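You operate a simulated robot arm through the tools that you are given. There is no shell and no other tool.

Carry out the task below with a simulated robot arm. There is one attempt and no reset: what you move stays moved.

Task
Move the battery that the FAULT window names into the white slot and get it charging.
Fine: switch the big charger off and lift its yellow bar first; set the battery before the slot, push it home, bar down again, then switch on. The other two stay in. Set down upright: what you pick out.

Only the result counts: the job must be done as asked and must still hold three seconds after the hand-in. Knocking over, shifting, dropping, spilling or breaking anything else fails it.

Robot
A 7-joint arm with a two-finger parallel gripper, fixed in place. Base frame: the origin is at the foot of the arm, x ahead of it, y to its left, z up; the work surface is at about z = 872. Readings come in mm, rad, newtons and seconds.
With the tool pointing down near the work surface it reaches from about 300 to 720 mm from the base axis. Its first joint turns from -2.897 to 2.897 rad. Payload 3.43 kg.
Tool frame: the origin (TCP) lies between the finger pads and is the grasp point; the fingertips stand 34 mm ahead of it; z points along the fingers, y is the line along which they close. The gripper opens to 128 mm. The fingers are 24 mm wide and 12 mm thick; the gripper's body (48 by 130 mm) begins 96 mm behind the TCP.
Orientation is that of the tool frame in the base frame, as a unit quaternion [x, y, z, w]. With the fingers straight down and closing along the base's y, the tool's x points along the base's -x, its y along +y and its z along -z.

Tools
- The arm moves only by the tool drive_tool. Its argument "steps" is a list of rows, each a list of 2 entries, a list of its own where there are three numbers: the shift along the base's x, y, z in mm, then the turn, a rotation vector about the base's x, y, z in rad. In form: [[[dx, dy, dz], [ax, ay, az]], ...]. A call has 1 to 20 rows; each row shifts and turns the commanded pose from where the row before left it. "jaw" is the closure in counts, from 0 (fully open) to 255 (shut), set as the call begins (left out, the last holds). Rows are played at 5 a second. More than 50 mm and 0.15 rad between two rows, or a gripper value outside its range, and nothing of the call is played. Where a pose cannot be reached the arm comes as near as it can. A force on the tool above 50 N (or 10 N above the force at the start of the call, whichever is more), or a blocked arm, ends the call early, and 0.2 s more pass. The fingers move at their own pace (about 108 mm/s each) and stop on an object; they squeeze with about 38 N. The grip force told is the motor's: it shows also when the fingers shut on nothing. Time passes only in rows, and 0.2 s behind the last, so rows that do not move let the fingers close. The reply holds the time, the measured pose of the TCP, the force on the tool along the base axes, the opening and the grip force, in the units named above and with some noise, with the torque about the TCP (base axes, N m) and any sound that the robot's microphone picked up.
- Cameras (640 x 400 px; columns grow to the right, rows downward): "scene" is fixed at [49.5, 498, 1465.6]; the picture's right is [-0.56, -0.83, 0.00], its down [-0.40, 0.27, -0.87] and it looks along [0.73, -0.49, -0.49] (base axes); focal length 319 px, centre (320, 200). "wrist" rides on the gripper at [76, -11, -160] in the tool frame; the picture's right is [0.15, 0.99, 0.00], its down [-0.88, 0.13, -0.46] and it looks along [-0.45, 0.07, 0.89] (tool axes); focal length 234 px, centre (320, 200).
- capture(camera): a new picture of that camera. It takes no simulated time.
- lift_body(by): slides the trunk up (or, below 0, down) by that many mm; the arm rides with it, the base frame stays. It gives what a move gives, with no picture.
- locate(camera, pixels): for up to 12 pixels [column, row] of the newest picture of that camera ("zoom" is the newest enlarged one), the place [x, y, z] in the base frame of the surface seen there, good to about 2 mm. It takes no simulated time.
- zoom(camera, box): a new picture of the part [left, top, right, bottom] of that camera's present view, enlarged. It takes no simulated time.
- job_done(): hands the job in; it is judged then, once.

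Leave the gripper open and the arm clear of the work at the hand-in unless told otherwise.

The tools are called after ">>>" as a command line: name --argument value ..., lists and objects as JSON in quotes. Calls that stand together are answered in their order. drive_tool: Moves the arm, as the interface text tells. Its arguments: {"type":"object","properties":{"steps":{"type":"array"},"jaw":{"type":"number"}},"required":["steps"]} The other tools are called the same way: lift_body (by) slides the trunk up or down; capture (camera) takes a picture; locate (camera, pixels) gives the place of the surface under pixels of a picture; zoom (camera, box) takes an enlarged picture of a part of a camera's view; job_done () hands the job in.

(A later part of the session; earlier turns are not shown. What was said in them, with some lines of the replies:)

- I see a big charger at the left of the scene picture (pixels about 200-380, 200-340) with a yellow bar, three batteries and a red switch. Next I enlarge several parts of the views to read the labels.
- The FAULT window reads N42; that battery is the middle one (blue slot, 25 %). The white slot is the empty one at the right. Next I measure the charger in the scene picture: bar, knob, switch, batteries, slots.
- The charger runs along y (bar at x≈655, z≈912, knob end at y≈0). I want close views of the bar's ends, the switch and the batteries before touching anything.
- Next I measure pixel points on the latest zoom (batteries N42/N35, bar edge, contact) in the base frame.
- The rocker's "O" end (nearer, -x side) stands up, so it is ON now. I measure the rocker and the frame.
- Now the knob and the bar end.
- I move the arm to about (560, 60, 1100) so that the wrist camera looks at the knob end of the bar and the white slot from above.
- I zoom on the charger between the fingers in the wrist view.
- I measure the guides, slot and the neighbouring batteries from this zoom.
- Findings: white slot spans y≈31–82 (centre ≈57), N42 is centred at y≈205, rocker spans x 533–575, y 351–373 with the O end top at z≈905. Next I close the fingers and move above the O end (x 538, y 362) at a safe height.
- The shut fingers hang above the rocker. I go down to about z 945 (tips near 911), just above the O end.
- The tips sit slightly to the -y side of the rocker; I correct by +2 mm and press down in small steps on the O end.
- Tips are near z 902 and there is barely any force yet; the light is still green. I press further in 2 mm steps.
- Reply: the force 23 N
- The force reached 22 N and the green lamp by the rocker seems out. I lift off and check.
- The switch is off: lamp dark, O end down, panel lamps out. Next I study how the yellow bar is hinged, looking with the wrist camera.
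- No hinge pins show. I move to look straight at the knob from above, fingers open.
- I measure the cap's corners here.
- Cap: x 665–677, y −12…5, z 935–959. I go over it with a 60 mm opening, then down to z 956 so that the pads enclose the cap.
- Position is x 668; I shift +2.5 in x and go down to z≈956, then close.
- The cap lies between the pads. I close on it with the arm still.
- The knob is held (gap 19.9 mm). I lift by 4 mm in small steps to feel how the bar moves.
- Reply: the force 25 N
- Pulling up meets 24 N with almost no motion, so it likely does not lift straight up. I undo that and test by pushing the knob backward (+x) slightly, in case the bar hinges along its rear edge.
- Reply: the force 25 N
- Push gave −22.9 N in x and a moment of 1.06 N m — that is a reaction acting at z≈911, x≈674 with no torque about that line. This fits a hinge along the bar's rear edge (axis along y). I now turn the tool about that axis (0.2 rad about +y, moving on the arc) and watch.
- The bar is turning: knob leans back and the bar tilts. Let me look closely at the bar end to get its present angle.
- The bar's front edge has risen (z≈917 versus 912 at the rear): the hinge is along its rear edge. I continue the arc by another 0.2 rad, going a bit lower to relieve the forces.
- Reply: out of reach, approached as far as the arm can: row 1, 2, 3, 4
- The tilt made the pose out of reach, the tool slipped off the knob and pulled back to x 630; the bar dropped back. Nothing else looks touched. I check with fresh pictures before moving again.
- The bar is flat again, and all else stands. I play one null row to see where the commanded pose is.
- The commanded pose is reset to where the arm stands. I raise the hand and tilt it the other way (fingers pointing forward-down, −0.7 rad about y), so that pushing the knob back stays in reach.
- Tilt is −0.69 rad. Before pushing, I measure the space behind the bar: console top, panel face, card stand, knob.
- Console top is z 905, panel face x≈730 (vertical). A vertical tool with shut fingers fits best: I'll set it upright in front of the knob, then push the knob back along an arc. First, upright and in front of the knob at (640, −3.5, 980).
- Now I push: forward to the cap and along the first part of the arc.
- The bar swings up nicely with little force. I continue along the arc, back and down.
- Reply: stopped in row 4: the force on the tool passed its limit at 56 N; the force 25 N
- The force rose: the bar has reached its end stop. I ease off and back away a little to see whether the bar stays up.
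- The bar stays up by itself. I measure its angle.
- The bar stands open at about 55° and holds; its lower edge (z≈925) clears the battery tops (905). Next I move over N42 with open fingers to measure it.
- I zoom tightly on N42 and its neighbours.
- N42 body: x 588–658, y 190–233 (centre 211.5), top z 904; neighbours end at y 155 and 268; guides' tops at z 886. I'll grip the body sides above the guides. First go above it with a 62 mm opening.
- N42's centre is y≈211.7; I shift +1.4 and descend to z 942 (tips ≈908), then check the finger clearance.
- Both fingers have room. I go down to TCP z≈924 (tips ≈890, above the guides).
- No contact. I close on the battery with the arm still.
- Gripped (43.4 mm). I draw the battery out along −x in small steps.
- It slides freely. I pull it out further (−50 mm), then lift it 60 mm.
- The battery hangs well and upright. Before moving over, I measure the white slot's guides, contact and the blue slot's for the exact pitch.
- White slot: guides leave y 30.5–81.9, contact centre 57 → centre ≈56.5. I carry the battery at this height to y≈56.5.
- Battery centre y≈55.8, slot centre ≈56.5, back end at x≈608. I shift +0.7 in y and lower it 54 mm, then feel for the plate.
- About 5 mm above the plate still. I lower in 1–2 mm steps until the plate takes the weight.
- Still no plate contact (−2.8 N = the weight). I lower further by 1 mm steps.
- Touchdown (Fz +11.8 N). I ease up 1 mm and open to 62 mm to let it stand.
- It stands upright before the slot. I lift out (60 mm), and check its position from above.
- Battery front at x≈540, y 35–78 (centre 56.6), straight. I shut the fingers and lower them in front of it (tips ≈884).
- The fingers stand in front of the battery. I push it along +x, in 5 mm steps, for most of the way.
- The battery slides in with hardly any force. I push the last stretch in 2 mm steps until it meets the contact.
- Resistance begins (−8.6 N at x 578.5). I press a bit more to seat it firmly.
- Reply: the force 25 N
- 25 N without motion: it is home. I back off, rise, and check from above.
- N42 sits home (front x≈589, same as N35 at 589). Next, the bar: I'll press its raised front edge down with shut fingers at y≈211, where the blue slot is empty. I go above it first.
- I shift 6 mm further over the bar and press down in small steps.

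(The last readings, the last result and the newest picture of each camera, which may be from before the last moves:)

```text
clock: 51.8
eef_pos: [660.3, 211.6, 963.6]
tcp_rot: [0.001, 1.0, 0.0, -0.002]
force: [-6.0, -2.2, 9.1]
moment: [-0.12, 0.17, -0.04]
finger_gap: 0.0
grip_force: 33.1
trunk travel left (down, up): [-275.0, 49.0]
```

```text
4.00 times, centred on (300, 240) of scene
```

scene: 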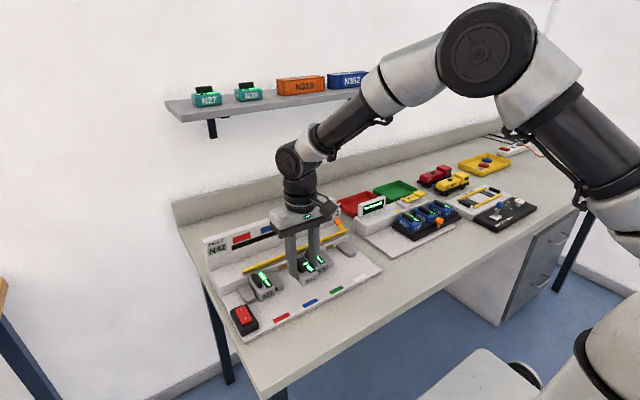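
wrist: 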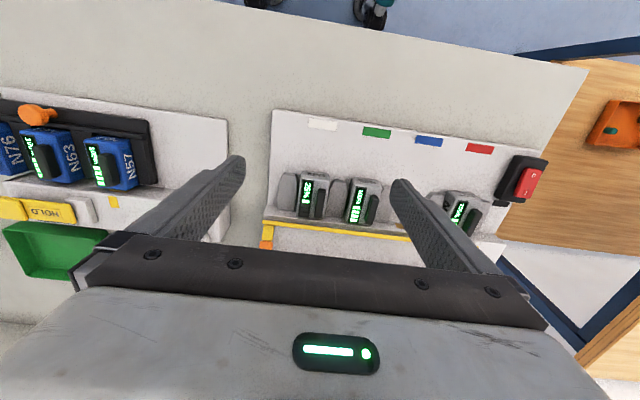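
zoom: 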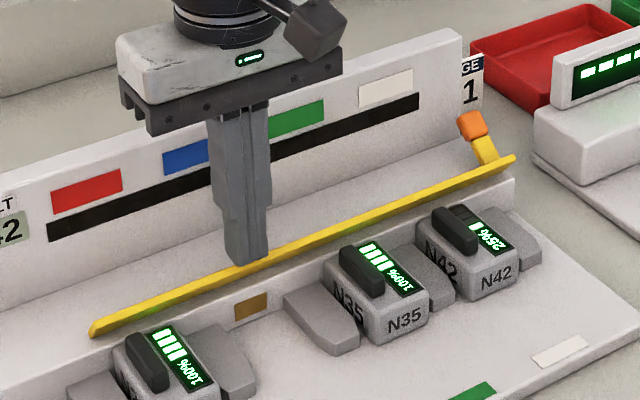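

Contact on the bar's edge (9 N). I keep pressing down.

>>> drive_tool --steps '[[[0, 0, -3], [0, 0, 0]], [[0, 0, -3], [0, 0, 0]], [[0, 0, -3], [0, 0, 0]]]'

>>> zoom --camera "scene" --box '[220, 190, 380, 290]'

```text
clock: 52.6
eef_pos: [661.2, 211.3, 952.2]
tcp_rot: [0.0, 1.0, 0.0, -0.003]
force: [-0.8, 0.4, -0.7]
moment: [-0.03, -0.02, -0.03]
finger_gap: 0.0
grip_force: 32.8
trunk travel left (down, up): [-275.0, 49.0]
```

```text
4.00 times, centred on (300, 240) of scene
```

zoom: 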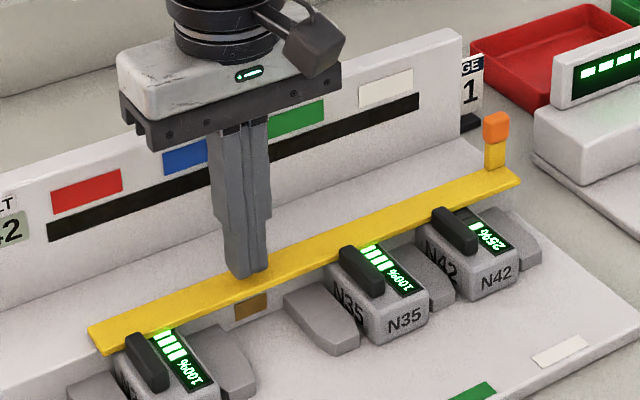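

The bar dropped down flat. I press lightly on it to make sure it is fully down.

>>> drive_tool --steps '[[[-3, 0, -3], [0, 0, 0]], [[0, 0, -2], [0, 0, 0]], [[0, 0, -2], [0, 0, 0]], [[0, 0, -1], [0, 0, 0]]]'

```text
clock: 53.6
eef_pos: [659.3, 212.0, 946.3]
tcp_rot: [0.0, 1.0, 0.0, -0.002]
force: [-2.7, -1.9, 7.5]
moment: [-0.04, -0.02, 0.0]
finger_gap: 0.2
grip_force: 33.8
trunk travel left (down, up): [-275.0, 49.0]
```

The bar lies flush (tip 912, 7.5 N). I lift off and go above the rocker's "I" end (x≈571, y≈363).

>>> drive_tool --steps '[[[0, 0, 20], [0, 0, 0]], [[0, 0, 40], [0, 0, 0]], [[-18, 30, 0], [0, 0, 0]], [[-18, 31, 0], [0, 0, 0]], [[-18, 30, 0], [0, 0, 0]], [[-18, 30, 0], [0, 0, 0]], [[-16, 30, -10], [0, 0, 0]], [[0, 0, -20], [0, 0, 0]], [[0, 0, -20], [0, 0, 0]], [[0, 0, 0], [0, 0, 0]]]'

>>> zoom --camera "scene" --box '[200, 240, 328, 340]'

>>> zoom --camera "wrist" --box '[270, 110, 370, 210]'

>>> zoom --camera "scene" --box '[260, 200, 380, 280]'

```text
clock: 55.8
eef_pos: [570.2, 365.5, 953.4]
tcp_rot: [0.0, 1.0, 0.0, -0.003]
force: [0.6, 0.2, -0.5]
moment: [-0.03, -0.01, 0.0]
finger_gap: 0.1
grip_force: 33.2
trunk travel left (down, up): [-275.0, 49.0]
```

```text
4.00 times, centred on (264, 290) of scene
```

zoom: 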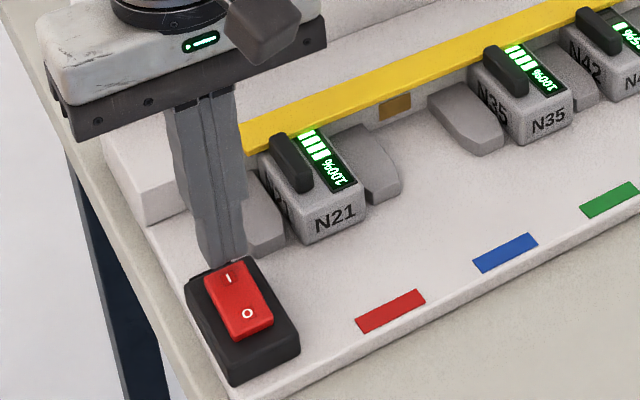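

```text
4.00 times, centred on (320, 160) of wrist
```

zoom: 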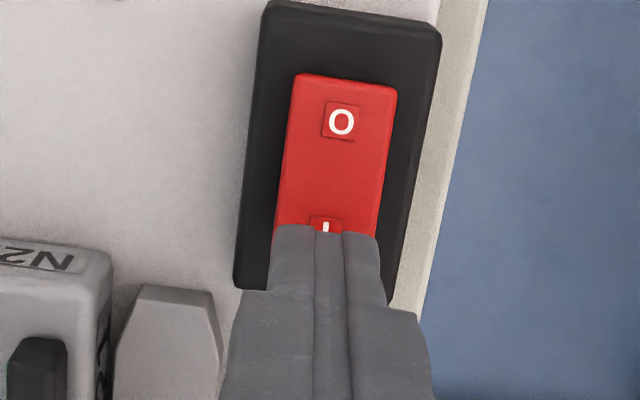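

```text
5.00 times, centred on (320, 240) of scene
```

zoom: 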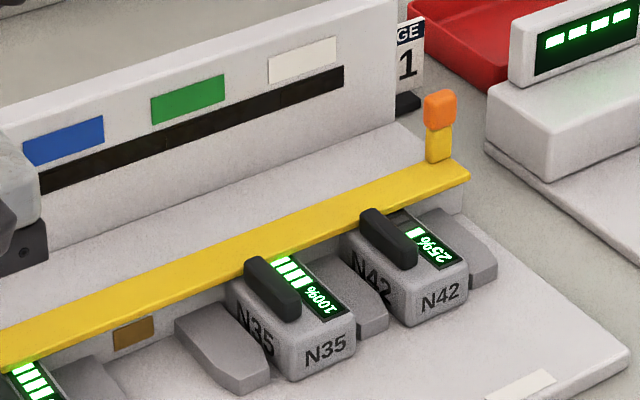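

The tips are over the "I" end. I lower and press in small steps.

>>> drive_tool --steps '[[[0, -1.5, -8], [0, 0, 0]], [[0, 0, -4], [0, 0, 0]], [[0, 0, -3], [0, 0, 0]], [[0, 0, -2], [0, 0, 0]], [[0, 0, -2], [0, 0, 0]], [[0, 0, -2], [0, 0, 0]]]'

>>> zoom --camera "scene" --box '[200, 240, 328, 340]'

```text
clock: 57.2
eef_pos: [571.1, 362.7, 934.7]
tcp_rot: [-0.001, 1.0, 0.001, -0.003]
force: [-0.4, -0.9, 11.3]
moment: [0.01, 0.16, -0.11]
finger_gap: 0.1
grip_force: 32.3
trunk travel left (down, up): [-275.0, 49.0]
```

```text
4.00 times, centred on (264, 290) of scene
```

zoom: 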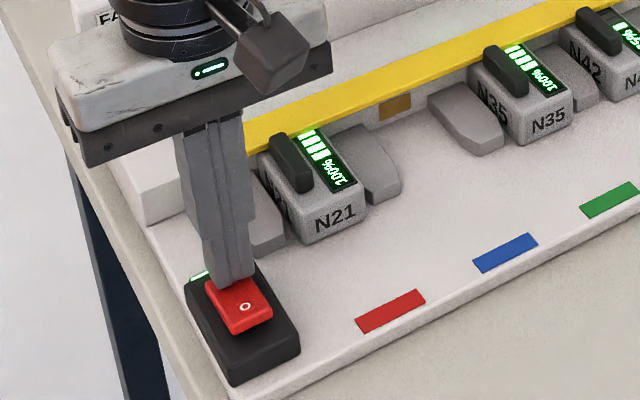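

The rocker tipped and the green lamp is on. I lift away and check the panel.

>>> drive_tool --steps '[[[0, 0, 10], [0, 0, 0]], [[0, 0, 30], [0, 0, 0]], [[-10, 0, 40], [0, 0, 0]], [[-20, -20, 40], [0, 0, 0]], [[-30, -35, 30], [0, 0, 0]], [[-35, -35, 20], [0, 0, 0]], [[-35, -35, 0], [0, 0, 0]], [[0, 0, 0], [0, 0, 0]]]' --jaw 0

>>> capture --camera "scene"

>>> zoom --camera "scene" --box '[190, 190, 390, 345]'

>>> capture --camera "wrist"

```text
refused: row 5 steps farther than a row can; nothing moved
```

```text
taken
```

scene: 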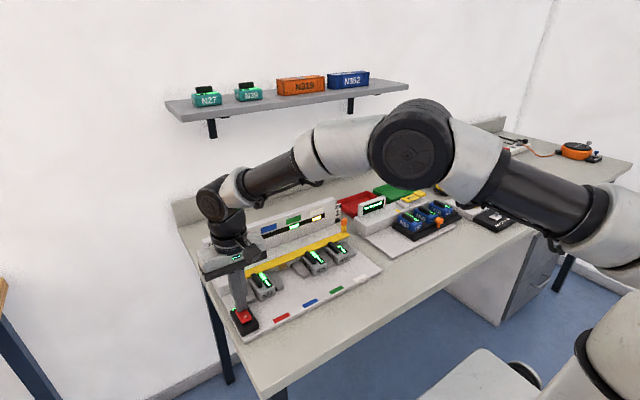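

```text
2.58 times, centred on (290, 268) of scene
```

zoom: 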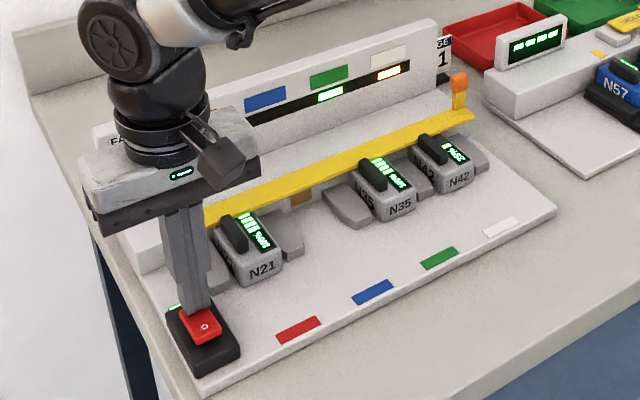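

```text
taken
```

wrist: 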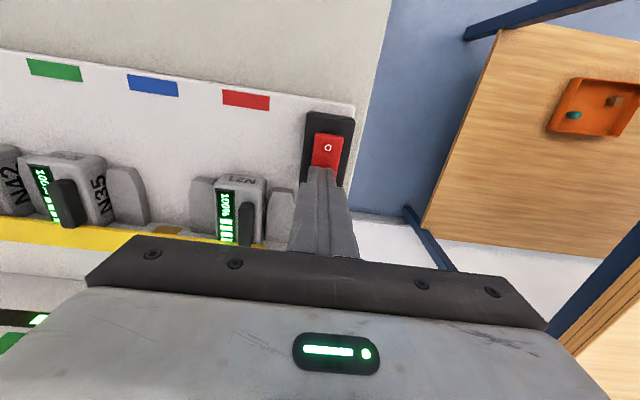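

That call was refused as a row was too long; nothing moved. The white slot's lamp already glows amber (charging). I lift away with smaller rows, fingers opening only once clear.

>>> drive_tool --steps '[[[0, 0, 10], [0, 0, 0]], [[0, 0, 30], [0, 0, 0]], [[0, 0, 35], [0, 0, 0]], [[-10, 0, 35], [0, 0, 0]], [[-25, -25, 25], [0, 0, 0]], [[-25, -30, 20], [0, 0, 0]], [[-25, -30, 20], [0, 0, 0]], [[-25, -30, 10], [0, 0, 0]], [[0, 0, 0], [0, 0, 0]]]'

>>> drive_tool --steps '[[[0, -30, 10], [0, 0, 0]], [[0, -30, 10], [0, 0, 0]], [[0, -30, 0], [0, 0, 0]], [[0, 0, 0], [0, 0, 0]]]' --jaw 0

>>> capture --camera "scene"

>>> zoom --camera "scene" --box '[190, 190, 390, 345]'

>>> capture --camera "wrist"

```text
clock: 59.2
eef_pos: [459.8, 246.5, 1117.6]
tcp_rot: [0.0, 1.0, 0.0, -0.002]
force: [0.1, -0.8, -0.1]
moment: [-0.02, -0.04, -0.02]
finger_gap: 0.2
grip_force: 32.6
trunk travel left (down, up): [-275.0, 49.0]
```

```text
clock: 60.2
eef_pos: [459.8, 156.9, 1138.4]
tcp_rot: [0.0, 1.0, -0.001, -0.003]
force: [-0.3, -1.8, 0.4]
moment: [-0.01, -0.03, 0.0]
finger_gap: 127.8
grip_force: 0.1
trunk travel left (down, up): [-275.0, 49.0]
```

```text
taken
```

scene: 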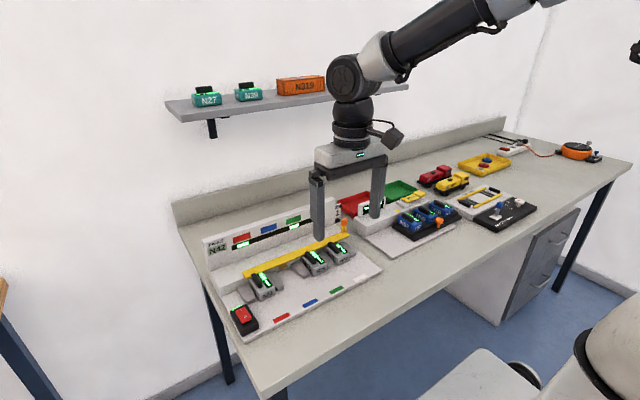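

```text
2.58 times, centred on (290, 268) of scene
```

zoom: 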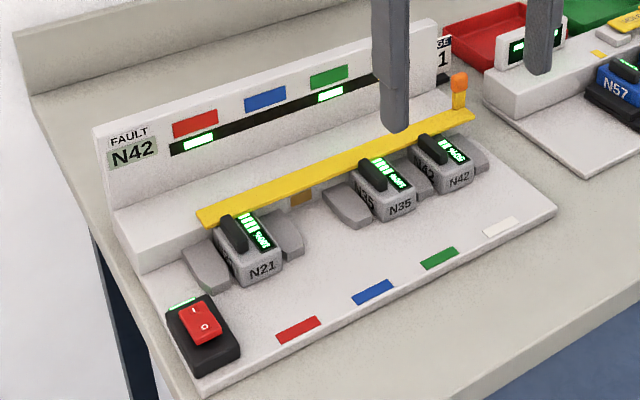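

```text
taken
```

wrist: 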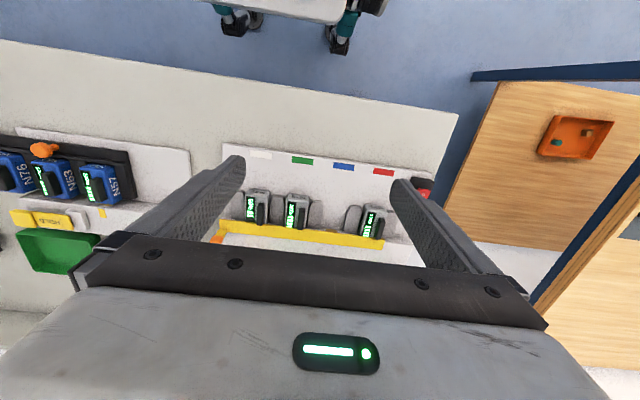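

The N42 display now seems to show more than 25 %. I raise the arm to its clear starting area to see the white lamp and confirm.

>>> drive_tool --steps '[[[0, -20, 30], [0, 0, 0]], [[0, -30, 30], [0, 0, 0]], [[5, -30, 30], [0, 0, 0]], [[10, -20, 15], [0, 0, 0]], [[10, 0, 0], [0, 0, 0]], [[10, 0, 0], [0, 0, 0]], [[0, 0, 0], [0, 0, 0]]]'

>>> capture --camera "scene"

>>> zoom --camera "scene" --box '[190, 190, 390, 345]'

>>> zoom --camera "scene" --box '[290, 200, 386, 260]'

```text
clock: 61.8
eef_pos: [495.1, 59.0, 1243.9]
tcp_rot: [0.0, 1.0, 0.0, -0.004]
force: [0.2, -1.3, 0.3]
moment: [0.03, 0.01, -0.02]
finger_gap: 127.9
grip_force: 0.0
trunk travel left (down, up): [-275.0, 49.0]
```

```text
taken
```

scene: 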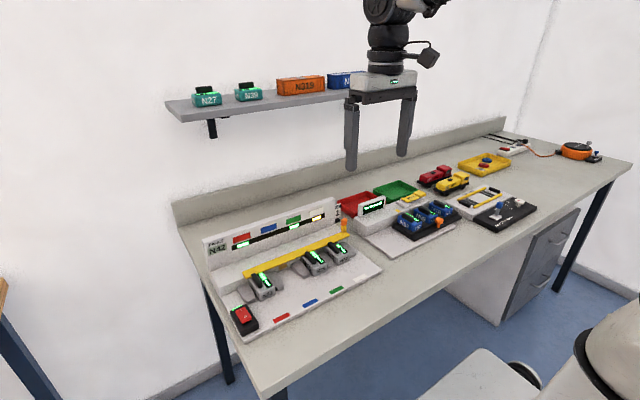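

```text
2.58 times, centred on (290, 268) of scene
```

zoom: 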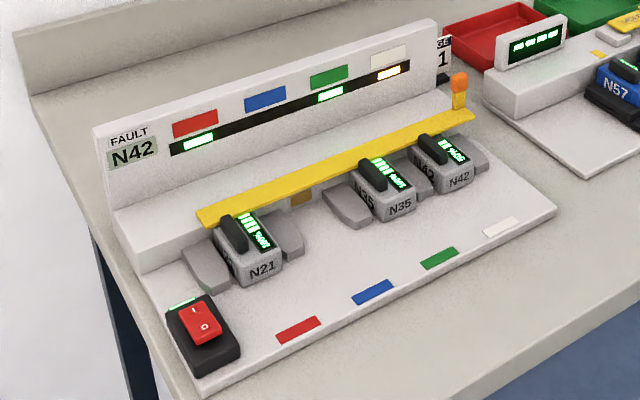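

```text
6.67 times, centred on (338, 230) of scene
```

zoom: 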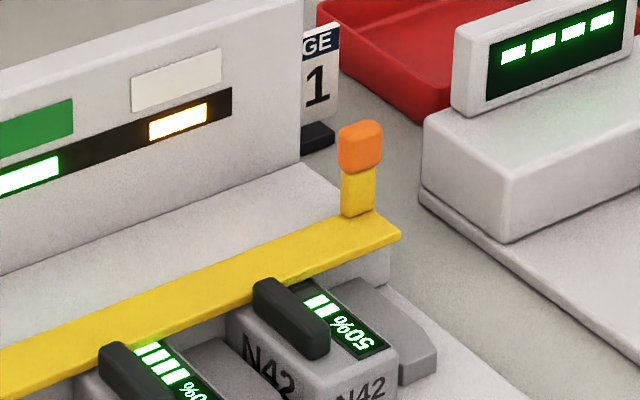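

N42 in the white slot reads 50 % and rising, with its lamp amber; red and green lamps are green. I do a last check that the bar is flat.

>>> locate --camera "zoom" --pixels '[[385, 240], [300, 240], [230, 300], [360, 135], [200, 275], [355, 190]]'

```text
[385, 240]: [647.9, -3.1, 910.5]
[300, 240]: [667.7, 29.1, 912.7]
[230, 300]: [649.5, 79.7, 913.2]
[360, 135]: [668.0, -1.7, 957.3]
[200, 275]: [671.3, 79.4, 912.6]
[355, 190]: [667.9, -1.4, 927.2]
```

The bar is flat (z≈912 front and rear), the switch is on, N42 is charging in the white slot, and N35 and N21 have stayed in. The arm is clear with the gripper open. I hand the job in.

>>> job_done

```text
The job is handed in.
```

N42, the battery named in the FAULT window, is now in the white slot and charging. Its display had gone from 25 % to 50 % by the hand-in, with the slot's lamp amber.

- **Charger:** I switched it off and raised the yellow bar before moving anything. The bar is down flat again, and the switch is on with its green lamp lit.
- **Batteries:** I set N42 down upright in front of the white slot and pushed it home, level with N35. N35 and N21 stayed in.
- **One slip:** my first try at the bar, gripping its knob, went out of the arm's reach. The fingers slipped off and the bar dropped back down. The pictures taken right after showed nothing else moved. I then raised the bar by pushing the knob back.
- **Arm:** it is clear of the work, with the gripper open.
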